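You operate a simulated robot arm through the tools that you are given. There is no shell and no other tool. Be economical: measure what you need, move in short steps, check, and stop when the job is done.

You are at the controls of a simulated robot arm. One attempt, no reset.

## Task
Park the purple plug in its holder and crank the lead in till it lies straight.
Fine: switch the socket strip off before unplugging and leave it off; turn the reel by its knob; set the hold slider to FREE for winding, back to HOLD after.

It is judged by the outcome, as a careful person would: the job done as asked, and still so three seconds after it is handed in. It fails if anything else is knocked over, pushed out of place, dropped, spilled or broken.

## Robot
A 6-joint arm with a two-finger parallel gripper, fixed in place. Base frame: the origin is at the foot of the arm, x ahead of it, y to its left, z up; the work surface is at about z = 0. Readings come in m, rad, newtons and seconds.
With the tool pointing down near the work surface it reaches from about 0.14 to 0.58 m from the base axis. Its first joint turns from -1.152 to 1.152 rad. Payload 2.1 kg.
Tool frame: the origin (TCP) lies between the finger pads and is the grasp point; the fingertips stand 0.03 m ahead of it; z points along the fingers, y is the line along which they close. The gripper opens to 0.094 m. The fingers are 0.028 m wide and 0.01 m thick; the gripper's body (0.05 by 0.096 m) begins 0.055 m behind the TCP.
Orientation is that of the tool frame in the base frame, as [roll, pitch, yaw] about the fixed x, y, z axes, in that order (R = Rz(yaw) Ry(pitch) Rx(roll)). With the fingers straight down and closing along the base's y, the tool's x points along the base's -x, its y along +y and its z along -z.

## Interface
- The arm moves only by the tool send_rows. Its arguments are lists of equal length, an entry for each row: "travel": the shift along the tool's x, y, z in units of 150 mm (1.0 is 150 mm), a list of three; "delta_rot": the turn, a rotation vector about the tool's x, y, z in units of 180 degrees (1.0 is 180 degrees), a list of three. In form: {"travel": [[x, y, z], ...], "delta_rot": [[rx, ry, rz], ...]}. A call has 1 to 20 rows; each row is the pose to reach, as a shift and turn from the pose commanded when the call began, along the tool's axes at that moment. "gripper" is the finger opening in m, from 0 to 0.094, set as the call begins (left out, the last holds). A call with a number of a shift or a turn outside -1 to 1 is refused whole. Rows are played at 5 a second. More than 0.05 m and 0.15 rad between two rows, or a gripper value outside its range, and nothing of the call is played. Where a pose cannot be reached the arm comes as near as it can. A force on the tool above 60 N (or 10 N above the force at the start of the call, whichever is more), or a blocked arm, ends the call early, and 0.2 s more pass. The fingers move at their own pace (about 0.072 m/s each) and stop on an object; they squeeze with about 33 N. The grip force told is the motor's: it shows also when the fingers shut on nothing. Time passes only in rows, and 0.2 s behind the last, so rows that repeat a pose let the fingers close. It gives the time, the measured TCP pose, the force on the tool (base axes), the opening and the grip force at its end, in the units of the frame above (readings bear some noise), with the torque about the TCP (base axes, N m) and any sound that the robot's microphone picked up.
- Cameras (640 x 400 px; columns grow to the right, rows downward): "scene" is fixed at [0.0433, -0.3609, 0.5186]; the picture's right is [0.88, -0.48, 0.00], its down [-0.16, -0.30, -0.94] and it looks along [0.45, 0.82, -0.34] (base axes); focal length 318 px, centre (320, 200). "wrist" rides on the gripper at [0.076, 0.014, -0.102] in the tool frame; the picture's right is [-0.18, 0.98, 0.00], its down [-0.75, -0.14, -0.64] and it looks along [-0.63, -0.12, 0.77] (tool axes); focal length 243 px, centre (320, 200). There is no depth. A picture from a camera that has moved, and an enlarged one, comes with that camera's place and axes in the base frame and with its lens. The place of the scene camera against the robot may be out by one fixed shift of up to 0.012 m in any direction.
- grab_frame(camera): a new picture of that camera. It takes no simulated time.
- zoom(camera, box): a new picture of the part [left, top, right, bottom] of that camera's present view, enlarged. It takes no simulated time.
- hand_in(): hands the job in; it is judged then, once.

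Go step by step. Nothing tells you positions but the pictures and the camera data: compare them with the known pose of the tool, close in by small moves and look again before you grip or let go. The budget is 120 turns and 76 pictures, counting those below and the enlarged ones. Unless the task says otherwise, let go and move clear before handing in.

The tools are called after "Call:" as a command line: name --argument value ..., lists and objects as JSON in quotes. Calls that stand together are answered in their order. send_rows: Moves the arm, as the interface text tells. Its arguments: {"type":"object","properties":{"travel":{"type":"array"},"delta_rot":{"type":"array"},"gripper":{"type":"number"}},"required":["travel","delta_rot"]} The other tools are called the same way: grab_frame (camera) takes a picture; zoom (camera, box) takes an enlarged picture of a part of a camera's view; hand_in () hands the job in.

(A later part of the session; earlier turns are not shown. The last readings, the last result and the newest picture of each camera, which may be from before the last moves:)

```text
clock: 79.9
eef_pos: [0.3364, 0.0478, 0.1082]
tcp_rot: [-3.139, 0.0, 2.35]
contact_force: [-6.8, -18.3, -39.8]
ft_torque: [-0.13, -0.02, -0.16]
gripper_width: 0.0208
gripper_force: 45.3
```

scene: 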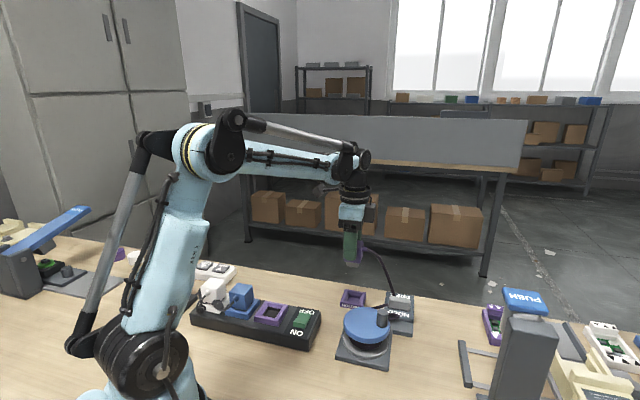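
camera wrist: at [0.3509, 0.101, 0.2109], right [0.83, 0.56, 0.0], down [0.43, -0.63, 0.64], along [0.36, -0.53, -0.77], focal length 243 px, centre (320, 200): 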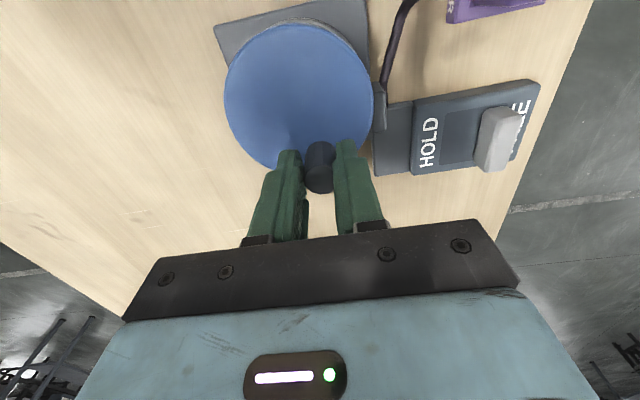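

Tension is building to about 18 N. I look.

Call:
zoom --camera "wrist" --box '[280, 0, 600, 200]'

```text
2.00 times, centred on (440, 100) of wrist
camera zoom: at [0.2936, 0.1135, 0.2111], right [0.83, 0.56, 0.0], down [0.43, -0.63, 0.64], along [0.36, -0.53, -0.77], focal length 485 px, centre (80, 400)
```

zoom: 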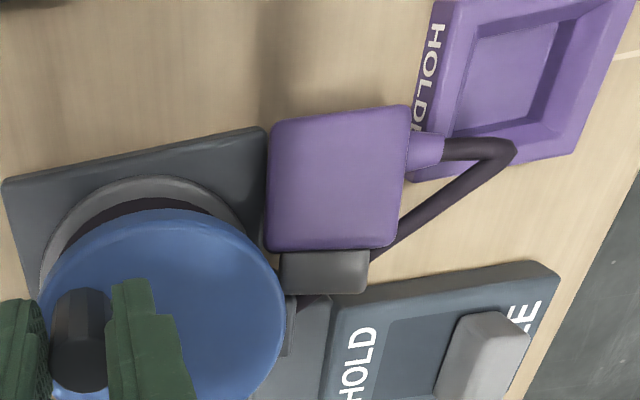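

The last 15° pulled the plug out of the holder. It now lies on its side near (0.390, 0.120), stub toward −45°, lead outlet toward +45°. I must recover it: first pay the lead back out by turning the knob counter-clockwise, which I can do since I still hold it.

Call:
send_rows --travel '[[-0.0453, -0.0277, 0.003], [-0.0961, -0.0428, 0.003], [-0.1492, -0.0442, 0.003], [-0.2008, -0.0318, 0.003], [-0.2474, -0.0065, 0.003], [-0.2859, 0.03, 0.003], [-0.3137, 0.0753, 0.003], [-0.3287, 0.1262, 0.003], [-0.3301, 0.1792, 0.003], [-0.3177, 0.2308, 0.003], [-0.2924, 0.2775, 0.003], [-0.2559, 0.316, 0.003], [-0.2106, 0.3437, 0.003], [-0.1597, 0.3588, 0.003], [-0.1067, 0.3602, 0.003], [-0.0551, 0.3478, 0.003], [-0.0084, 0.3225, 0.003], [0.03, 0.2859, 0.003], [0.0578, 0.2407, 0.003], [0.0729, 0.1898, 0.003]]' --delta_rot '[[0, 0, 0], [0, 0, 0], [0, 0, 0], [0, 0, 0], [0, 0, 0], [0, 0, 0], [0, 0, 0], [0, 0, 0], [0, 0, 0], [0, 0, 0], [0, 0, 0], [0, 0, 0], [0, 0, 0], [0, 0, 0], [0, 0, 0], [0, 0, 0], [0, 0, 0], [0, 0, 0], [0, 0, 0], [0, 0, 0]]'

```text
clock: 84.1
eef_pos: [0.3488, 0.0767, 0.1051]
tcp_rot: [-3.141, -0.005, 2.353]
contact_force: [1.0, 1.1, -34.3]
ft_torque: [-0.34, -0.34, 0.01]
gripper_width: 0.0212
gripper_force: 45.2
```

It pays out freely. I unwind another 135°, then release the knob, rise, and prepare to look at the plug.

Call:
send_rows --travel '[[0.0014, -0.053, 0.003], [-0.011, -0.1047, 0.003], [-0.0363, -0.1513, 0.003], [-0.0729, -0.1898, 0.003], [-0.1181, -0.2175, 0.003], [-0.169, -0.2326, 0.003], [-0.222, -0.234, 0.003], [-0.2737, -0.2216, 0.003], [-0.3203, -0.1963, 0.003]]' --delta_rot '[[0, 0, 0], [0, 0, 0], [0, 0, 0], [0, 0, 0], [0, 0, 0], [0, 0, 0], [0, 0, 0], [0, 0, 0], [0, 0, 0]]'

Call:
send_rows --travel '[[0, 0, 0], [0, 0, 0], [0, 0, -0.15], [0, 0, -0.35], [0, 0, -0.55], [0.15, 0.2, -0.65], [0.3, 0.4, -0.65], [0.45, 0.55, -0.65], [0.45, 0.55, -0.65]]' --delta_rot '[[0, 0, 0], [0, 0, 0], [0, 0, 0], [0, 0, 0], [0, 0, 0], [0, 0, 0], [0, 0, 0], [0, 0, 0], [0, 0, 0]]' --gripper 0.06

```text
clock: 86.1
eef_pos: [0.364, 0.0225, 0.1066]
tcp_rot: [-3.14, 0.003, 2.349]
contact_force: [-1.4, -16.9, -34.5]
ft_torque: [-0.08, 0.1, -0.09]
gripper_width: 0.021
gripper_force: 44.9
```

```text
clock: 88.1
eef_pos: [0.3744, 0.1274, 0.2064]
tcp_rot: [-3.139, -0.003, 2.35]
contact_force: [-0.1, -0.1, 0.4]
ft_torque: [0.02, 0.04, 0.0]
gripper_width: 0.0602
gripper_force: 0.0
```

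I use one of the two remaining pictures to locate the fallen plug.

Call:
zoom --camera "wrist" --box '[200, 20, 440, 170]'

```text
2.67 times, centred on (320, 95) of wrist
camera zoom: at [0.3317, 0.1928, 0.3087], right [0.83, 0.56, 0.0], down [0.43, -0.64, 0.64], along [0.36, -0.53, -0.77], focal length 647 px, centre (320, 480)
```

zoom: 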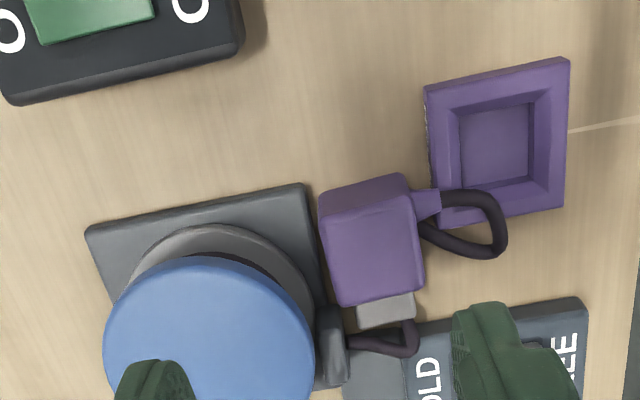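

The plug's centre is at about (0.405, 0.125), lying with its stub toward −42°, outlet toward +48°, and there's lead slack. I grip it shallowly near its top end with the tool vertical, staying above the outlet.

Call:
send_rows --travel '[[-0.04, 0.06, 0.05], [-0.078, 0.13, 0.15], [-0.078, 0.13, 0.3], [-0.078, 0.13, 0.45], [-0.078, 0.13, 0.6], [-0.078, 0.13, 0.75], [-0.078, 0.13, 0.85], [-0.078, 0.13, 0.91], [-0.078, 0.13, 0.955]]' --delta_rot '[[0, 0, -0.01], [0, 0, -0.019], [0, 0, -0.019], [0, 0, -0.019], [0, 0, -0.019], [0, 0, -0.019], [0, 0, -0.019], [0, 0, -0.019], [0, 0, -0.019]]' --gripper 0.052

Call:
send_rows --travel '[[0, 0, 0], [0, 0, 0], [0, 0, 0]]' --delta_rot '[[0, 0, 0], [0, 0, 0], [0, 0, 0]]' --gripper 0.03

```text
clock: 90.1
eef_pos: [0.3932, 0.1334, 0.0605]
tcp_rot: [-3.138, -0.002, 2.409]
contact_force: [0.0, -0.4, -0.6]
ft_torque: [-0.02, -0.02, 0.0]
gripper_width: 0.0518
gripper_force: 0.1
```

```text
clock: 90.9
eef_pos: [0.3948, 0.1335, 0.0612]
tcp_rot: [-3.141, -0.001, 2.41]
contact_force: [0.2, -0.5, -0.4]
ft_torque: [0.01, 0.03, 0.03]
gripper_width: 0.0392
gripper_force: 33.1
```

Gripped at 39 mm. I lift 10 mm, carry the plug ~35 mm away from the reel, and lower it again.

Call:
send_rows --travel '[[0, 0, -0.03], [0, 0, -0.067], [0.06, -0.01, -0.08], [0.12, -0.02, -0.08], [0.18, -0.03, -0.08], [0.233, -0.033, -0.08], [0.233, -0.033, -0.05], [0.233, -0.033, -0.025], [0.233, -0.033, -0.01], [0.233, -0.033, 0.0]]' --delta_rot '[[0, 0, 0], [0, 0, 0], [0, 0, 0], [0, 0, 0], [0, 0, 0], [0, 0, 0], [0, 0, 0], [0, 0, 0], [0, 0, 0], [0, 0, 0]]'

```text
clock: 93.1
eef_pos: [0.3666, 0.1531, 0.0623]
tcp_rot: [-3.139, -0.001, 2.411]
contact_force: [-0.3, -0.9, -1.4]
ft_torque: [0.01, 0.02, 0.01]
gripper_width: 0.0388
gripper_force: 32.8
```

It still hangs free (−1.4 N). I lower gently until it touches.

Call:
send_rows --travel '[[0, 0, 0.008], [0, 0, 0.016]]' --delta_rot '[[0, 0, 0], [0, 0, 0]]'

```text
clock: 93.7
eef_pos: [0.3677, 0.1532, 0.0589]
tcp_rot: [-3.138, -0.001, 2.409]
contact_force: [-5.7, -4.0, 31.3]
ft_torque: [-0.25, 0.07, -0.1]
gripper_width: 0.0391
gripper_force: 33.1
```

Contact: the plug rests on the table. I release, rise, and tilt the tool 35° to come back at an angle, clear of the outlet.

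Call:
send_rows --travel '[[0, 0, -0.01], [0, 0, -0.01], [0, 0, -0.1], [0, 0, -0.22], [0, 0, -0.33], [0.03, 0, -0.33], [0.06, 0, -0.33], [0.09, 0, -0.33], [0.12, 0, -0.3], [0.131, 0, -0.27], [0.131, 0, -0.245], [0.131, 0, -0.245]]' --delta_rot '[[0, 0, 0], [0, 0, 0], [0, 0, 0], [0, 0, 0], [0, 0, 0], [0, -0.04, 0], [0, -0.08, 0], [0, -0.12, 0], [0, -0.16, 0], [0, -0.1944, 0], [0, -0.1944, 0], [0, -0.1944, 0]]' --gripper 0.052

```text
clock: 96.3
eef_pos: [0.3531, 0.1667, 0.0954]
tcp_rot: [-3.14, 0.611, 2.41]
contact_force: [-0.3, -0.1, 0.0]
ft_torque: [-0.01, -0.02, 0.0]
gripper_width: 0.0521
gripper_force: 0.0
```

Tilted as planned (35°). I approach straight along the fingers.

Call:
send_rows --travel '[[0, 0, 0.1], [0, 0, 0.2], [0, 0, 0.28], [0, 0, 0.34], [0, 0, 0.375], [0, 0, 0.395]]' --delta_rot '[[0, 0, 0], [0, 0, 0], [0, 0, 0], [0, 0, 0], [0, 0, 0], [0, 0, 0]]'

Call:
send_rows --travel '[[0, 0, 0], [0, 0, 0], [0, 0, 0]]' --delta_rot '[[0, 0, 0], [0, 0, 0], [0, 0, 0]]' --gripper 0.03

```text
clock: 97.7
eef_pos: [0.377, 0.1447, 0.0452]
tcp_rot: [3.14, 0.61, 2.412]
contact_force: [-4.9, 3.8, 15.7]
ft_torque: [0.47, -0.23, 0.24]
gripper_width: 0.0513
gripper_force: 0.1
```

```text
clock: 98.5
eef_pos: [0.3764, 0.1431, 0.046]
tcp_rot: [-3.14, 0.61, 2.41]
contact_force: [2.6, -0.1, 6.9]
ft_torque: [-0.07, -0.08, 0.07]
gripper_width: 0.0431
gripper_force: 32.9
```

The grip closed at 43 mm, which matches the plug's wider base end. I lift about 55 mm straight up and check the load.

Call:
send_rows --travel '[[-0.03, 0, -0.043], [-0.08, 0, -0.114], [-0.14, 0, -0.2], [-0.207, 0, -0.295], [-0.207, 0, -0.295]]' --delta_rot '[[0, 0, 0], [0, 0, 0], [0, 0, 0], [0, 0, 0], [0, 0, 0]]'

```text
clock: 99.7
eef_pos: [0.3788, 0.1432, 0.1025]
tcp_rot: [-3.139, 0.608, 2.41]
contact_force: [-0.7, 0.0, -0.6]
ft_torque: [-0.01, -0.02, 0.01]
gripper_width: 0.0434
gripper_force: 32.9
```

The plug is held and hanging freely. I bring the tool back to vertical, which tips the stub downward.

Call:
send_rows --travel '[[0, 0, 0], [0, 0, 0], [0, 0, 0], [0, 0, 0], [0, 0, 0], [0, 0, 0]]' --delta_rot '[[0, 0.04, 0], [0, 0.08, 0], [0, 0.12, 0], [0, 0.16, 0], [0, 0.194, 0], [0, 0.194, 0]]'

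```text
clock: 101.1
eef_pos: [0.3772, 0.1431, 0.1009]
tcp_rot: [-3.14, -0.001, 2.41]
contact_force: [-0.4, 1.0, -1.2]
ft_torque: [0.0, 0.02, -0.04]
gripper_width: 0.0432
gripper_force: 33.0
```

Now I yaw −93° so the outlet will face the slider/reel side, while moving toward the holder.

Call:
send_rows --travel '[[0, 0.02, -0.05], [-0.01, 0.04, -0.1], [-0.02, 0.06, -0.133], [-0.03, 0.08, -0.133], [-0.04, 0.1, -0.133], [-0.05, 0.12, -0.133], [-0.06, 0.15, -0.133], [-0.07, 0.18, -0.133], [-0.08, 0.2, -0.133], [-0.09, 0.225, -0.133], [-0.1, 0.245, -0.133], [-0.103, 0.255, -0.133], [-0.103, 0.255, -0.133]]' --delta_rot '[[0, 0, 0.043], [0, 0, 0.086], [0, 0, 0.129], [0, 0, 0.172], [0, 0, 0.215], [0, 0, 0.258], [0, 0, 0.301], [0, 0, 0.344], [0, 0, 0.387], [0, 0, 0.43], [0, 0, 0.473], [0, 0, 0.5173], [0, 0, 0.5173]]'

```text
clock: 103.9
eef_pos: [0.414, 0.1592, 0.1208]
tcp_rot: [3.14, 0.002, 0.782]
contact_force: [-0.3, -0.3, -1.2]
ft_torque: [0.0, 0.0, 0.02]
gripper_width: 0.0433
gripper_force: 33.0
```

Next I tilt 57° about the finger axis so the plug stands upright, with the gripper leaning toward the robot.

Call:
send_rows --travel '[[0, 0, 0], [0, 0, 0], [0, 0, 0], [0, 0, 0], [0, 0, 0], [0, 0, 0], [0, 0, 0], [0, 0, 0], [0, 0, 0]]' --delta_rot '[[0, 0.04, 0], [0, 0.08, 0], [0, 0.12, 0], [0, 0.16, 0], [0, 0.2, 0], [0, 0.24, 0], [0, 0.28, 0], [0, 0.3167, 0], [0, 0.3167, 0]]'

```text
clock: 105.9
eef_pos: [0.4145, 0.161, 0.1208]
tcp_rot: [3.141, -0.993, 0.786]
contact_force: [-0.7, 0.4, -0.3]
ft_torque: [-0.05, 0.01, 0.02]
gripper_width: 0.0435
gripper_force: 33.0
```

Upright now, by reckoning. I lower it to just above the holder and use the last picture to check alignment.

Call:
send_rows --travel '[[-0.09, 0, 0.06], [-0.18, 0, 0.117], [-0.27, 0, 0.175], [-0.33, 0, 0.214], [-0.36, 0, 0.234], [-0.36, 0, 0.234]]' --delta_rot '[[0, 0, 0], [0, 0, 0], [0, 0, 0], [0, 0, 0], [0, 0, 0], [0, 0, 0]]'

Call:
zoom --camera "scene" --box '[310, 230, 430, 330]'

```text
clock: 107.1
eef_pos: [0.4159, 0.1621, 0.0641]
tcp_rot: [-3.131, -1.0, 0.778]
contact_force: [0.9, 4.5, 9.7]
ft_torque: [-0.84, 0.56, -0.18]
gripper_width: 0.0434
gripper_force: 32.8
out of reach, approached as far as the arm can: row 5
stopped in row 5: the force on the tool passed its limit at 68 N (the readings are from after the stop); the commanded pose is now the measured one
```

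```text
4.00 times, centred on (370, 280) of scene
camera zoom: at [0.0433, -0.3609, 0.5185], right [0.88, -0.48, 0.0], down [-0.16, -0.3, -0.94], along [0.45, 0.82, -0.34], focal length 1270 px, centre (120, -120)
```

zoom: 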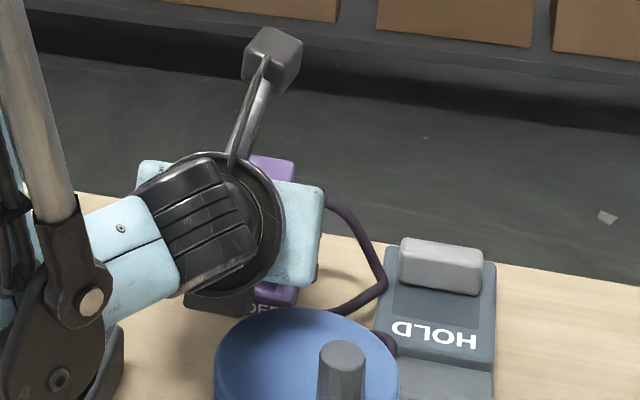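

The gripper's back pressed on the reel disc: the torque puts the contact at about (0.36, 0.075). This lean direction doesn't work here. I rise, then will swing the lean to the strip side (135°), which also turns the outlet toward the reel.

Call:
send_rows --travel '[[0.05, 0, -0.032], [0.11, 0, -0.071], [0.2, 0, -0.13], [0.28, 0, -0.182], [0.34, 0, -0.22], [0.34, 0, -0.22]]' --delta_rot '[[0, 0, 0], [0, 0, 0], [0, 0, 0], [0, 0, 0], [0, 0, 0], [0, 0, 0]]'

Call:
send_rows --travel '[[0.007, -0.014, 0.011], [0.014, -0.028, 0.022], [0.021, -0.042, 0.032], [0.028, -0.057, 0.043], [0.035, -0.071, 0.054], [0.043, -0.086, 0.065], [0.05, -0.1, 0.076], [0.057, -0.114, 0.087], [0.064, -0.128, 0.097], [0.071, -0.143, 0.108], [0.078, -0.157, 0.119], [0.085, -0.171, 0.13], [0.085, -0.171, 0.13]]' --delta_rot '[[-0.035, 0, 0.0227], [-0.07, 0, 0.0454], [-0.105, 0, 0.0681], [-0.14, 0, 0.0908], [-0.175, 0, 0.1135], [-0.21, 0, 0.1362], [-0.245, 0, 0.159], [-0.28, 0, 0.1817], [-0.315, 0, 0.2044], [-0.35, 0, 0.2271], [-0.385, 0, 0.2498], [-0.4195, 0, 0.2725], [-0.4195, 0, 0.2725]]'

```text
clock: 108.5
eef_pos: [0.4157, 0.1613, 0.1238]
tcp_rot: [-3.134, -0.999, 0.78]
contact_force: [1.7, 0.1, -1.5]
ft_torque: [0.0, 0.01, -0.02]
gripper_width: 0.0434
gripper_force: 32.9
```

```text
clock: 111.3
eef_pos: [0.2373, -0.2097, 0.146]
tcp_rot: [-3.093, -0.997, -0.739]
contact_force: [-0.6, 0.1, -0.5]
ft_torque: [0.01, -0.01, -0.03]
gripper_width: 0.0434
gripper_force: 33.0
out of reach, approached as far as the arm can: row 3, 4, 5, 6, 7, 8, 9, 10, 11, 12, 13
```

The arm could not hold position through that yaw and swung away to (0.237, −0.210), still holding the plug with no contact force. I retrace exactly the same motion backwards.

Call:
send_rows --travel '[[0.008, 0.013, 0.012], [0.016, 0.026, 0.024], [0.023, 0.039, 0.036], [0.031, 0.052, 0.048], [0.039, 0.065, 0.06], [0.047, 0.078, 0.072], [0.054, 0.091, 0.083], [0.062, 0.104, 0.095], [0.07, 0.117, 0.107], [0.078, 0.13, 0.119], [0.085, 0.143, 0.131], [0.093, 0.156, 0.143], [0.093, 0.156, 0.143]]' --delta_rot '[[0.035, 0, -0.0227], [0.07, 0, -0.0454], [0.105, 0, -0.0681], [0.14, 0, -0.0908], [0.175, 0, -0.1135], [0.21, 0, -0.1362], [0.245, 0, -0.159], [0.28, 0, -0.1817], [0.315, 0, -0.2044], [0.35, 0, -0.2271], [0.385, 0, -0.2498], [0.4195, 0, -0.2725], [0.4195, 0, -0.2725]]'

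```text
clock: 114.1
eef_pos: [0.2679, -0.1963, 0.1284]
tcp_rot: [3.139, -1.022, 0.879]
contact_force: [-0.2, 0.3, -0.5]
ft_torque: [0.0, 0.0, -0.01]
gripper_width: 0.0433
gripper_force: 33.4
out of reach, approached as far as the arm can: row 4, 5, 6, 7, 8, 9, 10, 11, 12, 13
```

The commanded pose had reset to the measured one, but orientation is back. I raise and bring the tool vertical here, where the arm is well conditioned.

Call:
send_rows --travel '[[0.06, 0, -0.04], [0.12, 0, -0.08], [0.18, 0, -0.12], [0.24, 0, -0.15], [0.284, 0, -0.174], [0.284, 0, -0.174], [0.284, 0, -0.174], [0.284, 0, -0.174], [0.284, 0, -0.174], [0.284, 0, -0.174]]' --delta_rot '[[0, 0, 0], [0, -0.04, 0], [0, -0.08, 0], [0, -0.12, 0], [0, -0.16, 0], [0, -0.2, 0], [0, -0.24, 0], [0, -0.28, 0], [0, -0.325, 0], [0, -0.325, 0]]'

```text
clock: 116.3
eef_pos: [0.268, -0.1945, 0.1761]
tcp_rot: [3.141, 0.003, 0.875]
contact_force: [0.6, -0.5, -1.3]
ft_torque: [-0.01, 0.03, -0.01]
gripper_width: 0.0434
gripper_force: 33.0
```

The tool is vertical and stable. The holder is too close to the reel for the leaning pose, so I'll stand the plug upright on the empty table near (0.30, −0.04), then regrip it from above.

Call:
send_rows --travel '[[0.09, -0.045, 0], [0.18, -0.09, 0], [0.27, -0.135, 0], [0.36, -0.18, 0], [0.45, -0.225, 0.03], [0.55, -0.275, 0.06], [0.65, -0.325, 0.09], [0.75, -0.375, 0.12], [0.825, -0.411, 0.133], [0.825, -0.411, 0.133]]' --delta_rot '[[0, 0, -0.025], [0, 0, -0.05], [0, 0, -0.075], [0, 0, -0.1], [0, 0, -0.125], [0, 0, -0.15], [0, 0, -0.175], [0, 0, -0.2], [0, 0, -0.2215], [0, 0, -0.2215]]'

Call:
send_rows --travel '[[0, 0, 0], [0, 0, 0], [0, 0, 0], [0, 0, 0], [0, 0, 0], [0, 0, 0], [0, 0, 0], [0, 0, 0], [0, 0, 0]]' --delta_rot '[[0, 0.04, 0], [0, 0.08, 0], [0, 0.12, 0], [0, 0.16, 0], [0, 0.2, 0], [0, 0.24, 0], [0, 0.28, 0], [0, 0.3167, 0], [0, 0.3167, 0]]'

```text
clock: 118.5
eef_pos: [0.3015, -0.0617, 0.1562]
tcp_rot: [3.14, -0.001, 1.574]
contact_force: [0.3, 0.4, -0.8]
ft_torque: [0.01, 0.0, -0.01]
gripper_width: 0.0434
gripper_force: 32.7
```

```text
clock: 120.5
eef_pos: [0.3211, -0.0285, 0.1566]
tcp_rot: [3.135, -0.993, 1.573]
contact_force: [-0.7, 0.2, -0.9]
ft_torque: [-0.01, 0.01, -0.01]
gripper_width: 0.0432
gripper_force: 32.9
out of reach, approached as far as the arm can: row 7, 8, 9
```

The arm reaches leaning poses best when leaning back toward its base. I yaw the tilted tool to about x = 15° at (0.34, −0.06), where the table behind is empty.

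Call:
send_rows --travel '[[-0.01, 0.012, -0.016], [-0.021, 0.023, -0.032], [-0.031, 0.035, -0.048], [-0.042, 0.046, -0.064], [-0.052, 0.058, -0.08], [-0.063, 0.069, -0.096], [-0.073, 0.081, -0.112], [-0.084, 0.092, -0.128], [-0.094, 0.104, -0.144], [-0.105, 0.115, -0.16], [-0.115, 0.127, -0.176], [-0.115, 0.127, -0.176]]' --delta_rot '[[-0.0317, 0, 0.0207], [-0.0635, 0, 0.0415], [-0.0952, 0, 0.0622], [-0.127, 0, 0.0829], [-0.1586, 0, 0.1036], [-0.1904, 0, 0.1244], [-0.222, 0, 0.145], [-0.2538, 0, 0.1658], [-0.2855, 0, 0.1865], [-0.3173, 0, 0.2073], [-0.349, 0, 0.228], [-0.349, 0, 0.228]]'

```text
clock: 123.1
eef_pos: [0.3409, -0.0594, 0.1556]
tcp_rot: [-3.139, -0.995, 0.256]
contact_force: [0.3, -0.4, -0.7]
ft_torque: [0.0, 0.01, -0.01]
gripper_width: 0.0435
gripper_force: 33.0
```

Reached cleanly. I lower toward the table.

Call:
send_rows --travel '[[-0.1, 0, 0.065], [-0.2, 0, 0.13], [-0.3, 0, 0.195], [-0.4, 0, 0.26], [-0.48, 0, 0.312], [-0.55, 0, 0.358], [-0.6, 0, 0.39], [-0.6, 0, 0.39]]' --delta_rot '[[0, 0, 0], [0, 0, 0], [0, 0, 0], [0, 0, 0], [0, 0, 0], [0, 0, 0], [0, 0, 0], [0, 0, 0]]'

```text
clock: 124.9
eef_pos: [0.3519, -0.0667, 0.1018]
tcp_rot: [-3.138, -0.993, 0.257]
contact_force: [-0.1, -0.8, -0.6]
ft_torque: [0.03, 0.06, 0.0]
gripper_width: 0.0433
gripper_force: 33.2
out of reach, approached as far as the arm can: row 4, 5, 6, 7, 8
```

Leaning this far only works at larger reach, so I'll go back to the holder with a smaller lean (~48°), which clears the reel, and let the recess funnel finish the job. First I raise and make the tool vertical.

Call:
send_rows --travel '[[0.08, 0, -0.05], [0.16, 0, -0.1], [0.24, 0, -0.155], [0.32, 0, -0.207], [0.392, 0, -0.254], [0.392, 0, -0.254], [0.392, 0, -0.254], [0.392, 0, -0.254], [0.392, 0, -0.254], [0.392, 0, -0.254]]' --delta_rot '[[0, 0, 0], [0, -0.04, 0], [0, -0.08, 0], [0, -0.12, 0], [0, -0.16, 0], [0, -0.2, 0], [0, -0.24, 0], [0, -0.28, 0], [0, -0.316, 0], [0, -0.316, 0]]'

```text
clock: 127.1
eef_pos: [0.3532, -0.0648, 0.1752]
tcp_rot: [-3.139, -0.001, 0.263]
contact_force: [0.3, 0.0, 0.1]
ft_torque: [0.0, -0.02, 0.0]
gripper_width: 0.0431
gripper_force: 32.8
```

Vertical again and still holding (43 mm). I carry it back over toward the holder in two legs.

Call:
send_rows --travel '[[0.07, -0.12, 0], [0.14, -0.235, 0], [0.21, -0.35, 0], [0.28, -0.465, 0], [0.35, -0.58, 0], [0.411, -0.685, 0]]' --delta_rot '[[0, 0, -0.028], [0, 0, -0.056], [0, 0, -0.084], [0, 0, -0.112], [0, 0, -0.14], [0, 0, -0.1662]]'

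```text
clock: 128.5
eef_pos: [0.3851, 0.0508, 0.1767]
tcp_rot: [3.141, 0.0, 0.786]
contact_force: [1.0, -0.1, -0.9]
ft_torque: [-0.01, 0.01, -0.01]
gripper_width: 0.0433
gripper_force: 33.1
```

Second leg to above the holder.

Call:
send_rows --travel '[[0.15, -0.08, 0], [0.3, -0.16, 0], [0.45, -0.25, 0], [0.6, -0.33, 0.05], [0.701, -0.383, 0.15], [0.701, -0.383, 0.28], [0.701, -0.383, 0.28]]' --delta_rot '[[0, 0, 0], [0, 0, 0], [0, 0, 0], [0, 0, 0], [0, 0, 0], [0, 0, 0], [0, 0, 0]]'

Call:
send_rows --travel '[[0, 0, 0], [0, 0, 0], [0, 0, 0], [0, 0, 0], [0, 0, 0], [0, 0, 0], [0, 0, 0], [0, 0, 0]]' --delta_rot '[[0, 0.04, 0], [0, 0.08, 0], [0, 0.12, 0], [0, 0.16, 0], [0, 0.2, 0], [0, 0.24, 0], [0, 0.2667, 0], [0, 0.2667, 0]]'

```text
clock: 130.1
eef_pos: [0.4224, 0.1636, 0.1324]
tcp_rot: [-3.14, -0.001, 0.783]
contact_force: [0.4, -0.4, -0.7]
ft_torque: [0.0, 0.01, -0.01]
gripper_width: 0.0434
gripper_force: 33.0
```

```text
clock: 131.9
eef_pos: [0.4208, 0.1645, 0.1339]
tcp_rot: [-3.141, -0.842, 0.783]
contact_force: [0.5, 0.4, -1.3]
ft_torque: [-0.04, -0.01, 0.02]
gripper_width: 0.0431
gripper_force: 32.8
```

Tilt 48° reached. I correct 3 mm sideways and lower toward the recess, stopping a little above.

Call:
send_rows --travel '[[-0.06, -0.01, 0.054], [-0.12, -0.021, 0.107], [-0.18, -0.021, 0.161], [-0.24, -0.021, 0.215], [-0.3, -0.021, 0.268], [-0.35, -0.021, 0.313], [-0.363, -0.021, 0.325]]' --delta_rot '[[0, 0, 0], [0, 0, 0], [0, 0, 0], [0, 0, 0], [0, 0, 0], [0, 0, 0], [0, 0, 0]]'

```text
clock: 133.5
eef_pos: [0.417, 0.1693, 0.061]
tcp_rot: [-3.14, -0.841, 0.782]
contact_force: [-2.6, -2.3, 4.3]
ft_torque: [0.0, -0.08, -0.04]
gripper_width: 0.043
gripper_force: 32.8
```

There's a light contact. I nudge 2 mm sideways and re-read the force.

Call:
send_rows --travel '[[0, 0.008, 0], [0, 0.015, 0], [0, 0.015, 0]]' --delta_rot '[[0, 0, 0], [0, 0, 0], [0, 0, 0]]'

```text
clock: 134.3
eef_pos: [0.4193, 0.1666, 0.0603]
tcp_rot: [-3.138, -0.841, 0.781]
contact_force: [-17.0, -4.8, 15.9]
ft_torque: [0.04, 0.14, 0.12]
gripper_width: 0.0429
gripper_force: 32.8
```

The reaction pushes the plug toward −x and up, so the stub is touching the funnel's far side. I back off that way by ~3 mm.

Call:
send_rows --travel '[[-0.007, -0.012, -0.008], [-0.0133, -0.022, -0.015], [-0.0133, -0.022, -0.015]]' --delta_rot '[[0, 0, 0], [0, 0, 0], [0, 0, 0]]'

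```text
clock: 135.1
eef_pos: [0.416, 0.1665, 0.0601]
tcp_rot: [-3.139, -0.841, 0.782]
contact_force: [-0.2, 0.4, -0.7]
ft_torque: [0.01, 0.0, -0.01]
gripper_width: 0.043
gripper_force: 33.2
```

Free of contact. I lower 4 mm.

Call:
send_rows --travel '[[-0.01, 0, 0.009], [-0.02, 0, 0.018]]' --delta_rot '[[0, 0, 0], [0, 0, 0]]'

```text
clock: 135.7
eef_pos: [0.4153, 0.1664, 0.0563]
tcp_rot: [-3.14, -0.842, 0.78]
contact_force: [-9.2, -11.1, 19.6]
ft_torque: [-0.02, -0.15, -0.21]
gripper_width: 0.0428
gripper_force: 33.3
```

It touches the far side again. I shift another 4 mm back toward 225° and lower slightly.

Call:
send_rows --travel '[[-0.009, 0, -0.01], [-0.0178, 0, -0.02], [-0.0178, 0, -0.02]]' --delta_rot '[[0, 0, 0], [0, 0, 0], [0, 0, 0]]'

Call:
send_rows --travel '[[-0.01, 0, 0.009], [-0.015, 0, 0.0135]]' --delta_rot '[[0, 0, 0], [0, 0, 0]]'

```text
clock: 136.5
eef_pos: [0.4136, 0.1641, 0.0562]
tcp_rot: [-3.141, -0.839, 0.784]
contact_force: [3.5, -1.9, 1.2]
ft_torque: [0.01, -0.17, -0.15]
gripper_width: 0.043
gripper_force: 32.3
```

```text
clock: 137.1
eef_pos: [0.4115, 0.163, 0.0534]
tcp_rot: [-3.14, -0.839, 0.783]
contact_force: [-4.1, -10.1, 10.0]
ft_torque: [-0.1, 0.0, -0.01]
gripper_width: 0.0401
gripper_force: 33.5
```

The plug slipped slightly in the grip (40 mm now). I follow the contact force 2 mm back and re-read.

Call:
send_rows --travel '[[-0.0085, 0.005, -0.0095], [-0.0085, 0.005, -0.0095]]' --delta_rot '[[0, 0, 0], [0, 0, 0]]'

```text
clock: 137.7
eef_pos: [0.4122, 0.1611, 0.0531]
tcp_rot: [3.141, -0.839, 0.784]
contact_force: [2.2, -1.1, 0.6]
ft_torque: [-0.07, -0.12, -0.14]
gripper_width: 0.0398
gripper_force: 32.8
```

Contact is nearly gone. I lower 3 mm more.

Call:
send_rows --travel '[[-0.008, 0, 0.007], [-0.015, 0, 0.0135]]' --delta_rot '[[0, 0, 0], [0, 0, 0]]'

```text
clock: 138.3
eef_pos: [0.4122, 0.1601, 0.0506]
tcp_rot: [3.14, -0.842, 0.784]
contact_force: [8.8, -8.4, 5.8]
ft_torque: [-0.22, -0.46, -0.31]
gripper_width: 0.0395
gripper_force: 32.9
```

Now it touches the 135° side wall, which suggests the stub is in the funnel. I shift 1.5 mm the other way and lower 2 mm.

Call:
send_rows --travel '[[0, 0.01, 0], [-0.005, 0.01, 0.0045], [-0.01, 0.01, 0.009]]' --delta_rot '[[0, 0, 0], [0, 0, 0], [0, 0, 0]]'

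```text
clock: 139.1
eef_pos: [0.4126, 0.1611, 0.0495]
tcp_rot: [-3.14, -0.845, 0.782]
contact_force: [-4.0, 4.5, 15.4]
ft_torque: [-2.1, 0.65, -1.57]
gripper_width: 0.0393
gripper_force: 33.4
stopped in row 3: the force on the tool passed its limit at 67 N (the readings are from after the stop); the commanded pose is now the measured one
```

The wrist is now touching the reel knob, so I can't go lower. The stub is in the funnel mouth. I ease up 1 mm, open, and withdraw straight back along the fingers.

Call:
send_rows --travel '[[0.005, 0, -0.004], [0.005, 0, -0.004], [0.005, 0, -0.004], [0.005, 0, -0.004]]' --delta_rot '[[0, 0, 0], [0, 0, 0], [0, 0, 0], [0, 0, 0]]' --gripper 0.058

Call:
send_rows --travel '[[0, 0, -0.1], [0, 0, -0.25], [0, 0, -0.45], [0, 0, -0.65], [0, 0, -0.65]]' --delta_rot '[[0, 0, 0], [0, 0, 0], [0, 0, 0], [0, 0, 0], [0, 0, 0]]'

```text
clock: 140.1
eef_pos: [0.4138, 0.1627, 0.0497]
tcp_rot: [-3.14, -0.848, 0.783]
contact_force: [0.6, 0.0, 0.0]
ft_torque: [-0.03, -0.02, 0.0]
gripper_width: 0.0579
gripper_force: 0.0
```

```text
clock: 141.3
eef_pos: [0.3612, 0.1097, 0.1155]
tcp_rot: [-3.139, -0.845, 0.783]
contact_force: [0.4, 0.3, -0.4]
ft_torque: [0.02, 0.04, 0.0]
gripper_width: 0.0578
gripper_force: 0.1
```

Released and clear. I raise, return to vertical, and turn to grip the plug from above on its outlet-free faces.

Call:
send_rows --travel '[[0.1, 0, -0.09], [0.2, 0, -0.18], [0.298, 0, -0.267], [0.298, 0, -0.267], [0.298, 0, -0.267], [0.298, 0, -0.267], [0.298, 0, -0.267], [0.298, 0, -0.267]]' --delta_rot '[[0, -0.03, 0], [0, -0.07, 0], [0, -0.11, 0], [0, -0.15, 0], [0, -0.19, 0], [0, -0.23, 0], [0, -0.269, 0], [0, -0.269, 0]]'

Call:
send_rows --travel '[[0.05, 0, 0], [0.1, 0, 0], [0.15, 0, 0], [0.2, 0, 0], [0.25, 0, 0], [0.3, 0, 0], [0.35, 0, 0], [0.4, 0, 0], [0.45, 0, 0], [0.5, 0, 0], [0.55, 0, 0], [0.55, 0, 0]]' --delta_rot '[[0, 0, -0.045], [0, 0, -0.09], [0, 0, -0.135], [0, 0, -0.18], [0, 0, -0.225], [0, 0, -0.27], [0, 0, -0.315], [0, 0, -0.36], [0, 0, -0.405], [0, 0, -0.45], [0, 0, -0.5], [0, 0, -0.5]]'

```text
clock: 143.1
eef_pos: [0.362, 0.1096, 0.1755]
tcp_rot: [3.141, 0.003, 0.782]
contact_force: [0.1, -0.3, 0.5]
ft_torque: [0.01, -0.02, -0.01]
gripper_width: 0.0582
gripper_force: 0.0
```

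```text
refused: row 11 steps farther than a row can; nothing moved
```

One step was too large. I resend it with smaller turns and go right over the holder.

Call:
send_rows --travel '[[0.06, 0, 0], [0.12, 0, 0], [0.18, 0, 0], [0.24, 0, 0], [0.3, 0, 0], [0.36, 0, 0], [0.42, 0, 0], [0.48, 0, 0], [0.54, 0, 0], [0.6, 0, 0], [0.64, 0, 0], [0.657, 0, 0], [0.657, 0, 0]]' --delta_rot '[[0, 0, -0.042], [0, 0, -0.084], [0, 0, -0.126], [0, 0, -0.168], [0, 0, -0.21], [0, 0, -0.252], [0, 0, -0.294], [0, 0, -0.336], [0, 0, -0.378], [0, 0, -0.42], [0, 0, -0.46], [0, 0, -0.5], [0, 0, -0.5]]'

```text
clock: 145.9
eef_pos: [0.4306, 0.1805, 0.1751]
tcp_rot: [-3.141, -0.002, 2.357]
contact_force: [-0.3, -0.2, -0.3]
ft_torque: [0.0, -0.01, 0.02]
gripper_width: 0.0582
gripper_force: 0.1
```

I descend with open fingers to just above where the plug's top should be.

Call:
send_rows --travel '[[0, 0, 0.12], [0, 0, 0.25], [0, 0, 0.38], [0, 0, 0.48], [0, 0, 0.54]]' --delta_rot '[[0, 0, 0], [0, 0, 0], [0, 0, 0], [0, 0, 0], [0, 0, 0]]' --gripper 0.066

Call:
send_rows --travel '[[0, 0, 0.025], [0, 0, 0.05], [0, 0, 0.07]]' --delta_rot '[[0, 0, 0], [0, 0, 0], [0, 0, 0]]'

```text
clock: 147.1
eef_pos: [0.4298, 0.1797, 0.0943]
tcp_rot: [-3.139, -0.002, 2.351]
contact_force: [-0.4, 0.8, 0.3]
ft_torque: [-0.01, -0.02, -0.03]
gripper_width: 0.0656
gripper_force: 0.1
```

```text
clock: 147.9
eef_pos: [0.4322, 0.1807, 0.0845]
tcp_rot: [-3.139, -0.003, 2.355]
contact_force: [0.4, 0.4, -0.7]
ft_torque: [0.0, 0.01, 0.01]
gripper_width: 0.066
gripper_force: 0.0
```

No contact. Down another 12 mm.

Call:
send_rows --travel '[[0, 0, 0.03], [0, 0, 0.055], [0, 0, 0.08]]' --delta_rot '[[0, 0, 0], [0, 0, 0], [0, 0, 0]]'

Call:
send_rows --travel '[[0, 0, 0], [0, 0, 0], [0, 0, 0], [0, 0, 0]]' --delta_rot '[[0, 0, 0], [0, 0, 0], [0, 0, 0], [0, 0, 0]]' --gripper 0.03

```text
clock: 148.7
eef_pos: [0.432, 0.1799, 0.0694]
tcp_rot: [-3.14, -0.002, 2.354]
contact_force: [1.1, -0.2, 0.6]
ft_torque: [0.04, 0.03, 0.01]
gripper_width: 0.0662
gripper_force: 0.1
```

```text
clock: 149.7
eef_pos: [0.4309, 0.1803, 0.0702]
tcp_rot: [-3.14, -0.002, 2.353]
contact_force: [0.2, 0.3, 0.2]
ft_torque: [0.0, 0.0, -0.01]
gripper_width: 0.0389
gripper_force: 33.3
```

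The plug is between the fingers (39 mm near its top), centred with no side load, so it is standing in the holder. I press down gently to seat it.

Call:
send_rows --travel '[[0, 0, 0.007], [0, 0, 0.014]]' --delta_rot '[[0, 0, 0], [0, 0, 0]]'

```text
clock: 150.3
eef_pos: [0.4306, 0.1784, 0.0694]
tcp_rot: [-3.139, -0.003, 2.353]
contact_force: [-3.3, -1.6, 18.7]
ft_torque: [-0.09, 0.07, 0.01]
gripper_width: 0.039
gripper_force: 33.4
```

Force rises at once, so it's seated or resting on an edge. I test with a small sideways wiggle.

Call:
send_rows --travel '[[0.01, 0, 0.005], [0.02, 0, 0.005], [0.02, 0, 0.005]]' --delta_rot '[[0, 0, 0], [0, 0, 0], [0, 0, 0]]'

Call:
send_rows --travel '[[-0.02, 0, 0], [-0.04, 0, 0], [-0.04, 0, 0]]' --delta_rot '[[0, 0, 0], [0, 0, 0], [0, 0, 0]]'

```text
clock: 151.1
eef_pos: [0.4291, 0.1799, 0.0697]
tcp_rot: [-3.14, 0.0, 2.352]
contact_force: [8.4, -6.7, 26.1]
ft_torque: [-0.45, -0.52, -0.01]
gripper_width: 0.0389
gripper_force: 33.3
```

```text
clock: 151.9
eef_pos: [0.4319, 0.1783, 0.0696]
tcp_rot: [-3.14, -0.007, 2.356]
contact_force: [-16.6, 8.1, 21.0]
ft_torque: [0.39, 0.83, 0.01]
gripper_width: 0.0391
gripper_force: 33.2
```

Both directions resist, as a captured stub would. I wiggle the other axis while pressing to make sure it's fully down.

Call:
send_rows --travel '[[0.02, 0.01, 0.002], [0.02, 0.02, 0.002], [0.02, 0.02, 0.002]]' --delta_rot '[[0, 0, 0], [0, 0, 0], [0, 0, 0]]'

Call:
send_rows --travel '[[0, -0.02, 0], [0, -0.04, 0], [0, -0.04, 0]]' --delta_rot '[[0, 0, 0], [0, 0, 0], [0, 0, 0]]'

```text
clock: 152.7
eef_pos: [0.4328, 0.1801, 0.0688]
tcp_rot: [-3.133, 0.0, 2.352]
contact_force: [-15.7, -17.2, 30.4]
ft_torque: [-0.88, 0.63, 0.12]
gripper_width: 0.0389
gripper_force: 32.9
```

```text
clock: 153.5
eef_pos: [0.4291, 0.1778, 0.0684]
tcp_rot: [3.14, -0.002, 2.354]
contact_force: [7.2, 3.7, 16.7]
ft_torque: [0.11, -0.48, 0.04]
gripper_width: 0.0387
gripper_force: 33.4
```

The stub is captured by walls in every direction, so the plug is parked. I centre, release, rise, and move over to the knob, last near (0.364, 0.024).

Call:
send_rows --travel '[[0, 0.02, -0.006], [0, 0.02, -0.006], [0, 0.02, -0.006]]' --delta_rot '[[0, 0, 0], [0, 0, 0], [0, 0, 0]]'

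Call:
send_rows --travel '[[0, 0, 0], [0, 0, 0], [0, 0, 0], [0, 0, -0.1], [0, 0, -0.25], [0, 0, -0.45], [0, 0, -0.65], [0, 0, -0.75]]' --delta_rot '[[0, 0, 0], [0, 0, 0], [0, 0, 0], [0, 0, 0], [0, 0, 0], [0, 0, 0], [0, 0, 0], [0, 0, 0]]' --gripper 0.06

Call:
send_rows --travel '[[-0.07, -0.17, 0], [-0.14, -0.34, 0], [-0.21, -0.52, 0], [-0.28, -0.7, 0], [-0.35, -0.87, 0], [-0.41, -0.99, 0], [-0.416, -1.0, 0]]' --delta_rot '[[0, 0, 0], [0, 0, 0], [0, 0, 0], [0, 0, 0], [0, 0, 0], [0, 0, 0], [0, 0, 0]]'

```text
clock: 154.3
eef_pos: [0.4307, 0.1787, 0.0709]
tcp_rot: [-3.141, -0.001, 2.353]
contact_force: [-0.6, -0.5, -3.5]
ft_torque: [0.0, 0.05, 0.04]
gripper_width: 0.0391
gripper_force: 33.0
```

```text
clock: 156.1
eef_pos: [0.4318, 0.18, 0.1812]
tcp_rot: [-3.14, -0.002, 2.354]
contact_force: [0.9, -0.4, -0.6]
ft_torque: [0.02, 0.01, 0.01]
gripper_width: 0.0599
gripper_force: 0.0
```

```text
clock: 157.7
eef_pos: [0.3691, 0.0287, 0.1818]
tcp_rot: [-3.141, 0.0, 2.353]
contact_force: [0.8, 0.2, 0.8]
ft_torque: [-0.06, -0.02, -0.02]
gripper_width: 0.0602
gripper_force: 0.2
```

I descend over the expected knob position and close to find it.

Call:
send_rows --travel '[[0, -0.03, 0.1], [0, -0.03, 0.22], [0, -0.03, 0.34], [0, -0.03, 0.42], [0, -0.03, 0.49]]' --delta_rot '[[0, 0, 0], [0, 0, 0], [0, 0, 0], [0, 0, 0], [0, 0, 0]]'

Call:
send_rows --travel '[[0, 0, 0], [0, 0, 0], [0, 0, 0], [0, 0, 0]]' --delta_rot '[[0, 0, 0], [0, 0, 0], [0, 0, 0], [0, 0, 0]]' --gripper 0.016

```text
clock: 158.9
eef_pos: [0.3663, 0.0257, 0.1093]
tcp_rot: [-3.14, -0.001, 2.352]
contact_force: [0.1, 0.3, 0.0]
ft_torque: [0.03, -0.02, -0.01]
gripper_width: 0.0601
gripper_force: 0.2
```

```text
clock: 159.9
eef_pos: [0.3688, 0.0247, 0.1099]
tcp_rot: [-3.141, -0.001, 2.353]
contact_force: [0.6, 0.1, 0.1]
ft_torque: [0.03, 0.01, 0.03]
gripper_width: 0.0162
gripper_force: 0.1
```

The knob isn't here; the reel turned while the lead was dragged. I'll sweep clockwise along the crank circle with closed fingers, picking up the knob and pushing it in the winding direction. Up to one turn is safe, since I unwound more than that.

Call:
send_rows --travel '[[-0.021, -0.021, 0], [0.0283, -0.0595, 0], [0.0871, -0.0809, 0], [0.1497, -0.0831, 0], [0.2098, -0.0659, 0], [0.2617, -0.0309, 0], [0.3002, 0.0184, 0], [0.3216, 0.0772, 0], [0.3238, 0.1398, 0], [0.3066, 0.1999, 0]]' --delta_rot '[[0, 0, 0], [0, 0, 0], [0, 0, 0], [0, 0, 0], [0, 0, 0], [0, 0, 0], [0, 0, 0], [0, 0, 0], [0, 0, 0], [0, 0, 0]]' --gripper 0

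```text
clock: 162.1
eef_pos: [0.3556, 0.0778, 0.1074]
tcp_rot: [-3.141, -0.001, 2.354]
contact_force: [0.0, -0.6, 0.7]
ft_torque: [0.02, -0.02, 0.04]
gripper_width: 0.0001
gripper_force: 32.7
```

Nothing felt yet. I continue the sweep around the rest of the circle.

Call:
send_rows --travel '[[-0.035, 0.0519, 0], [-0.0843, 0.0904, 0], [-0.1431, 0.1118, 0], [-0.2056, 0.114, 0], [-0.2658, 0.0967, 0], [-0.3177, 0.0618, 0], [-0.3562, 0.0124, 0], [-0.3776, -0.0464, 0], [-0.3798, -0.109, 0], [-0.3625, -0.169, 0]]' --delta_rot '[[0, 0, 0], [0, 0, 0], [0, 0, 0], [0, 0, 0], [0, 0, 0], [0, 0, 0], [0, 0, 0], [0, 0, 0], [0, 0, 0], [0, 0, 0]]'

```text
clock: 164.3
eef_pos: [0.3737, 0.0201, 0.1075]
tcp_rot: [-3.14, -0.001, 2.353]
contact_force: [-0.7, -0.2, -0.6]
ft_torque: [-0.01, 0.04, 0.03]
gripper_width: 0.0003
gripper_force: 33.2
```

The sweep is complete with negligible resistance, so the knob should now sit just ahead of my fingers near (0.353, 0.024). I raise, open, and grip it to confirm.

Call:
send_rows --travel '[[0, 0.02, -0.1], [0, 0.02, -0.27], [0, 0.02, -0.33], [0.06, -0.04, -0.33], [0.118, -0.08, -0.33], [0.118, -0.08, -0.33]]' --delta_rot '[[0, 0, 0], [0, 0, 0], [0, 0, 0], [0, 0, 0], [0, 0, 0], [0, 0, 0]]'

Call:
send_rows --travel '[[0, 0, 0], [0, 0, 0.1], [0, 0, 0.2], [0, 0, 0.28], [0, 0, 0.325]]' --delta_rot '[[0, 0, 0], [0, 0, 0], [0, 0, 0], [0, 0, 0], [0, 0, 0]]' --gripper 0.064

Call:
send_rows --travel '[[0, 0, 0], [0, 0, 0], [0, 0, 0], [0, 0, 0]]' --delta_rot '[[0, 0, 0], [0, 0, 0], [0, 0, 0], [0, 0, 0]]' --gripper 0.014

```text
clock: 165.7
eef_pos: [0.3538, 0.0275, 0.1583]
tcp_rot: [-3.14, -0.002, 2.355]
contact_force: [0.4, 0.1, 0.6]
ft_torque: [0.01, -0.04, 0.03]
gripper_width: 0.0
gripper_force: 32.8
```

```text
clock: 166.9
eef_pos: [0.3515, 0.0295, 0.1092]
tcp_rot: [-3.14, -0.002, 2.352]
contact_force: [0.1, 0.6, -0.9]
ft_torque: [-0.01, -0.01, 0.02]
gripper_width: 0.0638
gripper_force: 0.1
```

```text
clock: 167.9
eef_pos: [0.3526, 0.0277, 0.1087]
tcp_rot: [-3.137, -0.002, 2.353]
contact_force: [-16.4, -6.1, -2.9]
ft_torque: [0.21, 0.17, 0.19]
gripper_width: 0.0213
gripper_force: 44.9
```

Knob found and gripped (21 mm). By angle bookkeeping at least ~330° more winding is safe. I wind 180° now in two quarter turns with a regrip between to stay centred.

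Call:
send_rows --travel '[[0.0503, -0.0159, 0], [0.103, -0.0182, 0], [0.1545, -0.0067, 0], [0.2012, 0.0176, 0], [0.2401, 0.0532, 0], [0.2684, 0.0977, 0]]' --delta_rot '[[0, 0, 0], [0, 0, 0], [0, 0, 0], [0, 0, 0], [0, 0, 0], [0, 0, 0]]'

Call:
send_rows --travel '[[0, 0, 0], [0, 0, 0]]' --delta_rot '[[0, 0, 0], [0, 0, 0]]' --gripper 0.034

Call:
send_rows --travel '[[0, 0, 0], [0, 0, 0], [0, 0, 0]]' --delta_rot '[[0, 0, 0], [0, 0, 0], [0, 0, 0]]' --gripper 0.016

Call:
send_rows --travel '[[0.0159, 0.0503, 0], [0.0182, 0.103, 0], [0.0067, 0.1545, 0], [-0.0176, 0.2012, 0], [-0.0532, 0.2401, 0], [-0.0977, 0.2684, 0]]' --delta_rot '[[0, 0, 0], [0, 0, 0], [0, 0, 0], [0, 0, 0], [0, 0, 0], [0, 0, 0]]'

```text
clock: 168.6
eef_pos: [0.3461, 0.0379, 0.1101]
tcp_rot: [3.125, 0.016, 2.352]
contact_force: [3.8, 1.1, -2.0]
ft_torque: [-0.3, 0.37, -0.01]
gripper_width: 0.0212
gripper_force: 44.9
stopped in row 3: the force on the tool passed its limit at 64 N (the readings are from after the stop); the commanded pose is now the measured one
```

```text
clock: 169.2
eef_pos: [0.3462, 0.0385, 0.1097]
tcp_rot: [3.124, 0.016, 2.353]
contact_force: [0.1, 0.3, 0.7]
ft_torque: [-0.02, -0.01, -0.01]
gripper_width: 0.034
gripper_force: 0.0
```

```text
clock: 169.9
eef_pos: [0.3464, 0.0374, 0.1082]
tcp_rot: [3.122, 0.016, 2.353]
contact_force: [3.4, 1.5, -2.9]
ft_torque: [-0.34, 0.47, 0.02]
gripper_width: 0.0211
gripper_force: 45.4
```

```text
clock: 171.3
eef_pos: [0.3865, 0.0559, 0.1125]
tcp_rot: [3.125, 0.018, 2.353]
contact_force: [0.2, 0.5, -0.2]
ft_torque: [0.0, -0.01, -0.02]
gripper_width: 0.0161
gripper_force: 0.1
```

The grip circle was misjudged and the knob slipped out. Pushing with closed fingers worked smoothly with near-zero resistance and gives a clean force signal. I sweep clockwise ~250° again and read the force.

Call:
send_rows --travel '[[-0.0447, 0.0451, 0.015], [-0.0897, 0.0017, 0.015], [-0.1191, -0.0536, 0.015], [-0.13, -0.1152, 0.015], [-0.1213, -0.1772, 0.015], [-0.0938, -0.2334, 0.015], [-0.0504, -0.2784, 0.015], [0.0049, -0.3078, 0.015], [0.0665, -0.3187, 0.015], [0.1285, -0.31, 0.015], [0.1847, -0.2825, 0.015], [0.2297, -0.2391, 0.015], [0.2591, -0.1838, 0.015], [0.27, -0.1222, 0.015], [0.2613, -0.0602, 0.015]]' --delta_rot '[[0.005, 0.0057, 0], [0.005, 0.0057, 0], [0.005, 0.0057, 0], [0.005, 0.0057, 0], [0.005, 0.0057, 0], [0.005, 0.0057, 0], [0.005, 0.0057, 0], [0.005, 0.0057, 0], [0.005, 0.0057, 0], [0.005, 0.0057, 0], [0.005, 0.0057, 0], [0.005, 0.0057, 0], [0.005, 0.0057, 0], [0.005, 0.0057, 0], [0.005, 0.0057, 0]]' --gripper 0

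```text
clock: 174.6
eef_pos: [0.3512, 0.0774, 0.1082]
tcp_rot: [3.139, -0.002, 2.352]
contact_force: [-0.9, -0.8, 0.3]
ft_torque: [0.0, -0.03, 0.02]
gripper_width: 0.0
gripper_force: 33.1
```

Resistance is only about 1 N. I continue 72° more.

Call:
send_rows --travel '[[-0.0274, 0.0562, 0], [-0.0709, 0.1012, 0], [-0.1261, 0.1306, 0], [-0.1878, 0.1415, 0]]' --delta_rot '[[0, 0, 0], [0, 0, 0], [0, 0, 0], [0, 0, 0]]'

```text
clock: 175.6
eef_pos: [0.3882, 0.0698, 0.1076]
tcp_rot: [3.139, -0.001, 2.353]
contact_force: [-0.5, -0.2, 0.2]
ft_torque: [0.0, 0.02, -0.01]
gripper_width: 0.0
gripper_force: 32.9
```

Still free. 72° more.

Call:
send_rows --travel '[[-0.062, -0.0087, 0], [-0.1182, -0.0361, 0], [-0.1632, -0.0796, 0], [-0.1926, -0.1348, 0]]' --delta_rot '[[0, 0, 0], [0, 0, 0], [0, 0, 0], [0, 0, 0]]'

```text
clock: 176.6
eef_pos: [0.3917, 0.0357, 0.1084]
tcp_rot: [3.14, -0.003, 2.354]
contact_force: [0.3, 0.1, 0.5]
ft_torque: [0.01, 0.02, 0.0]
gripper_width: 0.0
gripper_force: 33.1
```

Still free. Another 72°.

Call:
send_rows --travel '[[-0.0109, -0.0686, 0], [-0.0022, -0.1236, 0], [0.0253, -0.1798, 0], [0.0687, -0.2248, 0]]' --delta_rot '[[0, 0, 0], [0, 0, 0], [0, 0, 0], [0, 0, 0]]'

```text
clock: 177.4
eef_pos: [0.3765, 0.0283, 0.1082]
tcp_rot: [3.11, -0.006, 2.359]
contact_force: [9.3, 10.4, -0.8]
ft_torque: [0.12, -0.15, -0.06]
gripper_width: 0.0002
gripper_force: 33.5
stopped in row 4: the force on the tool passed its limit at 69 N (the readings are from after the stop); the commanded pose is now the measured one
```

The finger was stopped firmly with the knob near φ≈−110°, just where bookkeeping puts the straight lead. I back off the finger to relax the tension, rise, level the tool and go above the slider.

Call:
send_rows --travel '[[-0.012, 0.031, 0], [-0.0237, 0.062, 0], [-0.0237, 0.09, -0.15], [-0.0237, 0.09, -0.35], [-0.0237, 0.09, -0.4]]' --delta_rot '[[0, 0, 0], [0.005, -0.001, 0], [0.01, -0.002, 0], [0.01, -0.002, 0], [0.01, -0.002, 0]]'

Call:
send_rows --travel '[[-0.05, 0.18, 0], [-0.1, 0.36, 0], [-0.15, 0.54, 0], [-0.2, 0.72, 0], [-0.23, 0.85, 0], [-0.24, 0.9, 0], [-0.24, 0.9, 0]]' --delta_rot '[[0, 0, 0], [0, 0, 0], [0, 0, 0], [0, 0, 0], [0, 0, 0], [0, 0, 0], [0, 0, 0]]' --gripper 0.036

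```text
clock: 178.6
eef_pos: [0.3875, 0.0355, 0.171]
tcp_rot: [-3.138, 0.001, 2.358]
contact_force: [-0.1, -0.6, 0.5]
ft_torque: [-0.01, 0.01, 0.02]
gripper_width: 0.0
gripper_force: 32.9
```

```text
clock: 180.2
eef_pos: [0.5085, 0.103, 0.172]
tcp_rot: [-3.139, 0.002, 2.359]
contact_force: [0.1, 0.5, 0.0]
ft_torque: [0.02, 0.0, -0.04]
gripper_width: 0.036
gripper_force: 0.2
```

I align the last few mm, descend and grip the slider bar.

Call:
send_rows --travel '[[-0.021, 0.038, 0.1], [-0.021, 0.038, 0.25], [-0.021, 0.038, 0.4], [-0.021, 0.038, 0.55], [-0.021, 0.038, 0.65], [-0.021, 0.038, 0.72], [-0.021, 0.038, 0.757]]' --delta_rot '[[0, 0, 0], [0, 0, 0], [0, 0, 0], [0, 0, 0], [0, 0, 0], [0, 0, 0], [0, 0, 0]]'

Call:
send_rows --travel '[[0, 0, 0], [0, 0, 0], [0, 0, 0]]' --delta_rot '[[0, 0, 0], [0, 0, 0], [0, 0, 0]]' --gripper 0.008

```text
clock: 181.8
eef_pos: [0.5131, 0.1049, 0.0557]
tcp_rot: [-3.137, 0.003, 2.359]
contact_force: [0.5, -0.1, -0.5]
ft_torque: [0.0, 0.0, -0.04]
gripper_width: 0.0359
gripper_force: 0.1
```

```text
clock: 182.6
eef_pos: [0.5145, 0.1059, 0.0551]
tcp_rot: [-3.139, 0.003, 2.358]
contact_force: [-0.1, 2.2, -5.8]
ft_torque: [0.14, -0.4, -0.44]
gripper_width: 0.0175
gripper_force: 44.8
```

The bar is gripped (17.5 mm). I slide it 26 mm back to HOLD.

Call:
send_rows --travel '[[0, -0.02, 0], [0, -0.04, 0], [0, -0.06, 0], [0, -0.08, 0], [0, -0.1, 0], [0, -0.12, 0], [0, -0.14, 0], [0, -0.155, 0], [0, -0.168, 0], [0, -0.178, 0]]' --delta_rot '[[0, 0, 0], [0, 0, 0], [0, 0, 0], [0, 0, 0], [0, 0, 0], [0, 0, 0], [0, 0, 0], [0, 0, 0], [0, 0, 0], [0, 0, 0]]'

```text
clock: 184.8
eef_pos: [0.495, 0.0855, 0.0558]
tcp_rot: [3.139, 0.003, 2.359]
contact_force: [16.9, 11.2, -31.4]
ft_torque: [0.47, 0.13, -0.53]
gripper_width: 0.0176
gripper_force: 44.2
```

The slider is at its HOLD stop. I release it, rise, and go above the parked plug for a gentle touch check.

Call:
send_rows --travel '[[0, 0.006, 0], [0, 0.006, 0], [0, 0.006, -0.1], [0, 0.006, -0.3], [0, 0.006, -0.55], [0, 0.006, -0.8]]' --delta_rot '[[0, 0, 0], [0, 0, 0], [0, 0, 0], [0, 0, 0], [0, 0, 0], [0, 0, 0]]' --gripper 0.036

Call:
send_rows --travel '[[0.15, 0.02, 0], [0.3, 0.05, 0], [0.45, 0.08, 0], [0.6, 0.11, 0], [0.7, 0.13, 0], [0.742, 0.135, 0], [0.742, 0.135, 0]]' --delta_rot '[[0, 0, 0], [0, 0, 0], [0, 0, 0], [0, 0, 0], [0, 0, 0], [0, 0, 0], [0, 0, 0]]' --gripper 0.064

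```text
clock: 186.2
eef_pos: [0.4942, 0.0879, 0.1773]
tcp_rot: [-3.137, 0.001, 2.357]
contact_force: [-0.3, -0.3, 0.0]
ft_torque: [-0.01, 0.0, 0.02]
gripper_width: 0.0363
gripper_force: 0.0
```

```text
clock: 187.8
eef_pos: [0.4298, 0.1803, 0.1742]
tcp_rot: [-3.137, 0.001, 2.357]
contact_force: [-0.8, 0.4, -0.9]
ft_torque: [-0.02, -0.03, 0.0]
gripper_width: 0.0639
gripper_force: 0.0
```

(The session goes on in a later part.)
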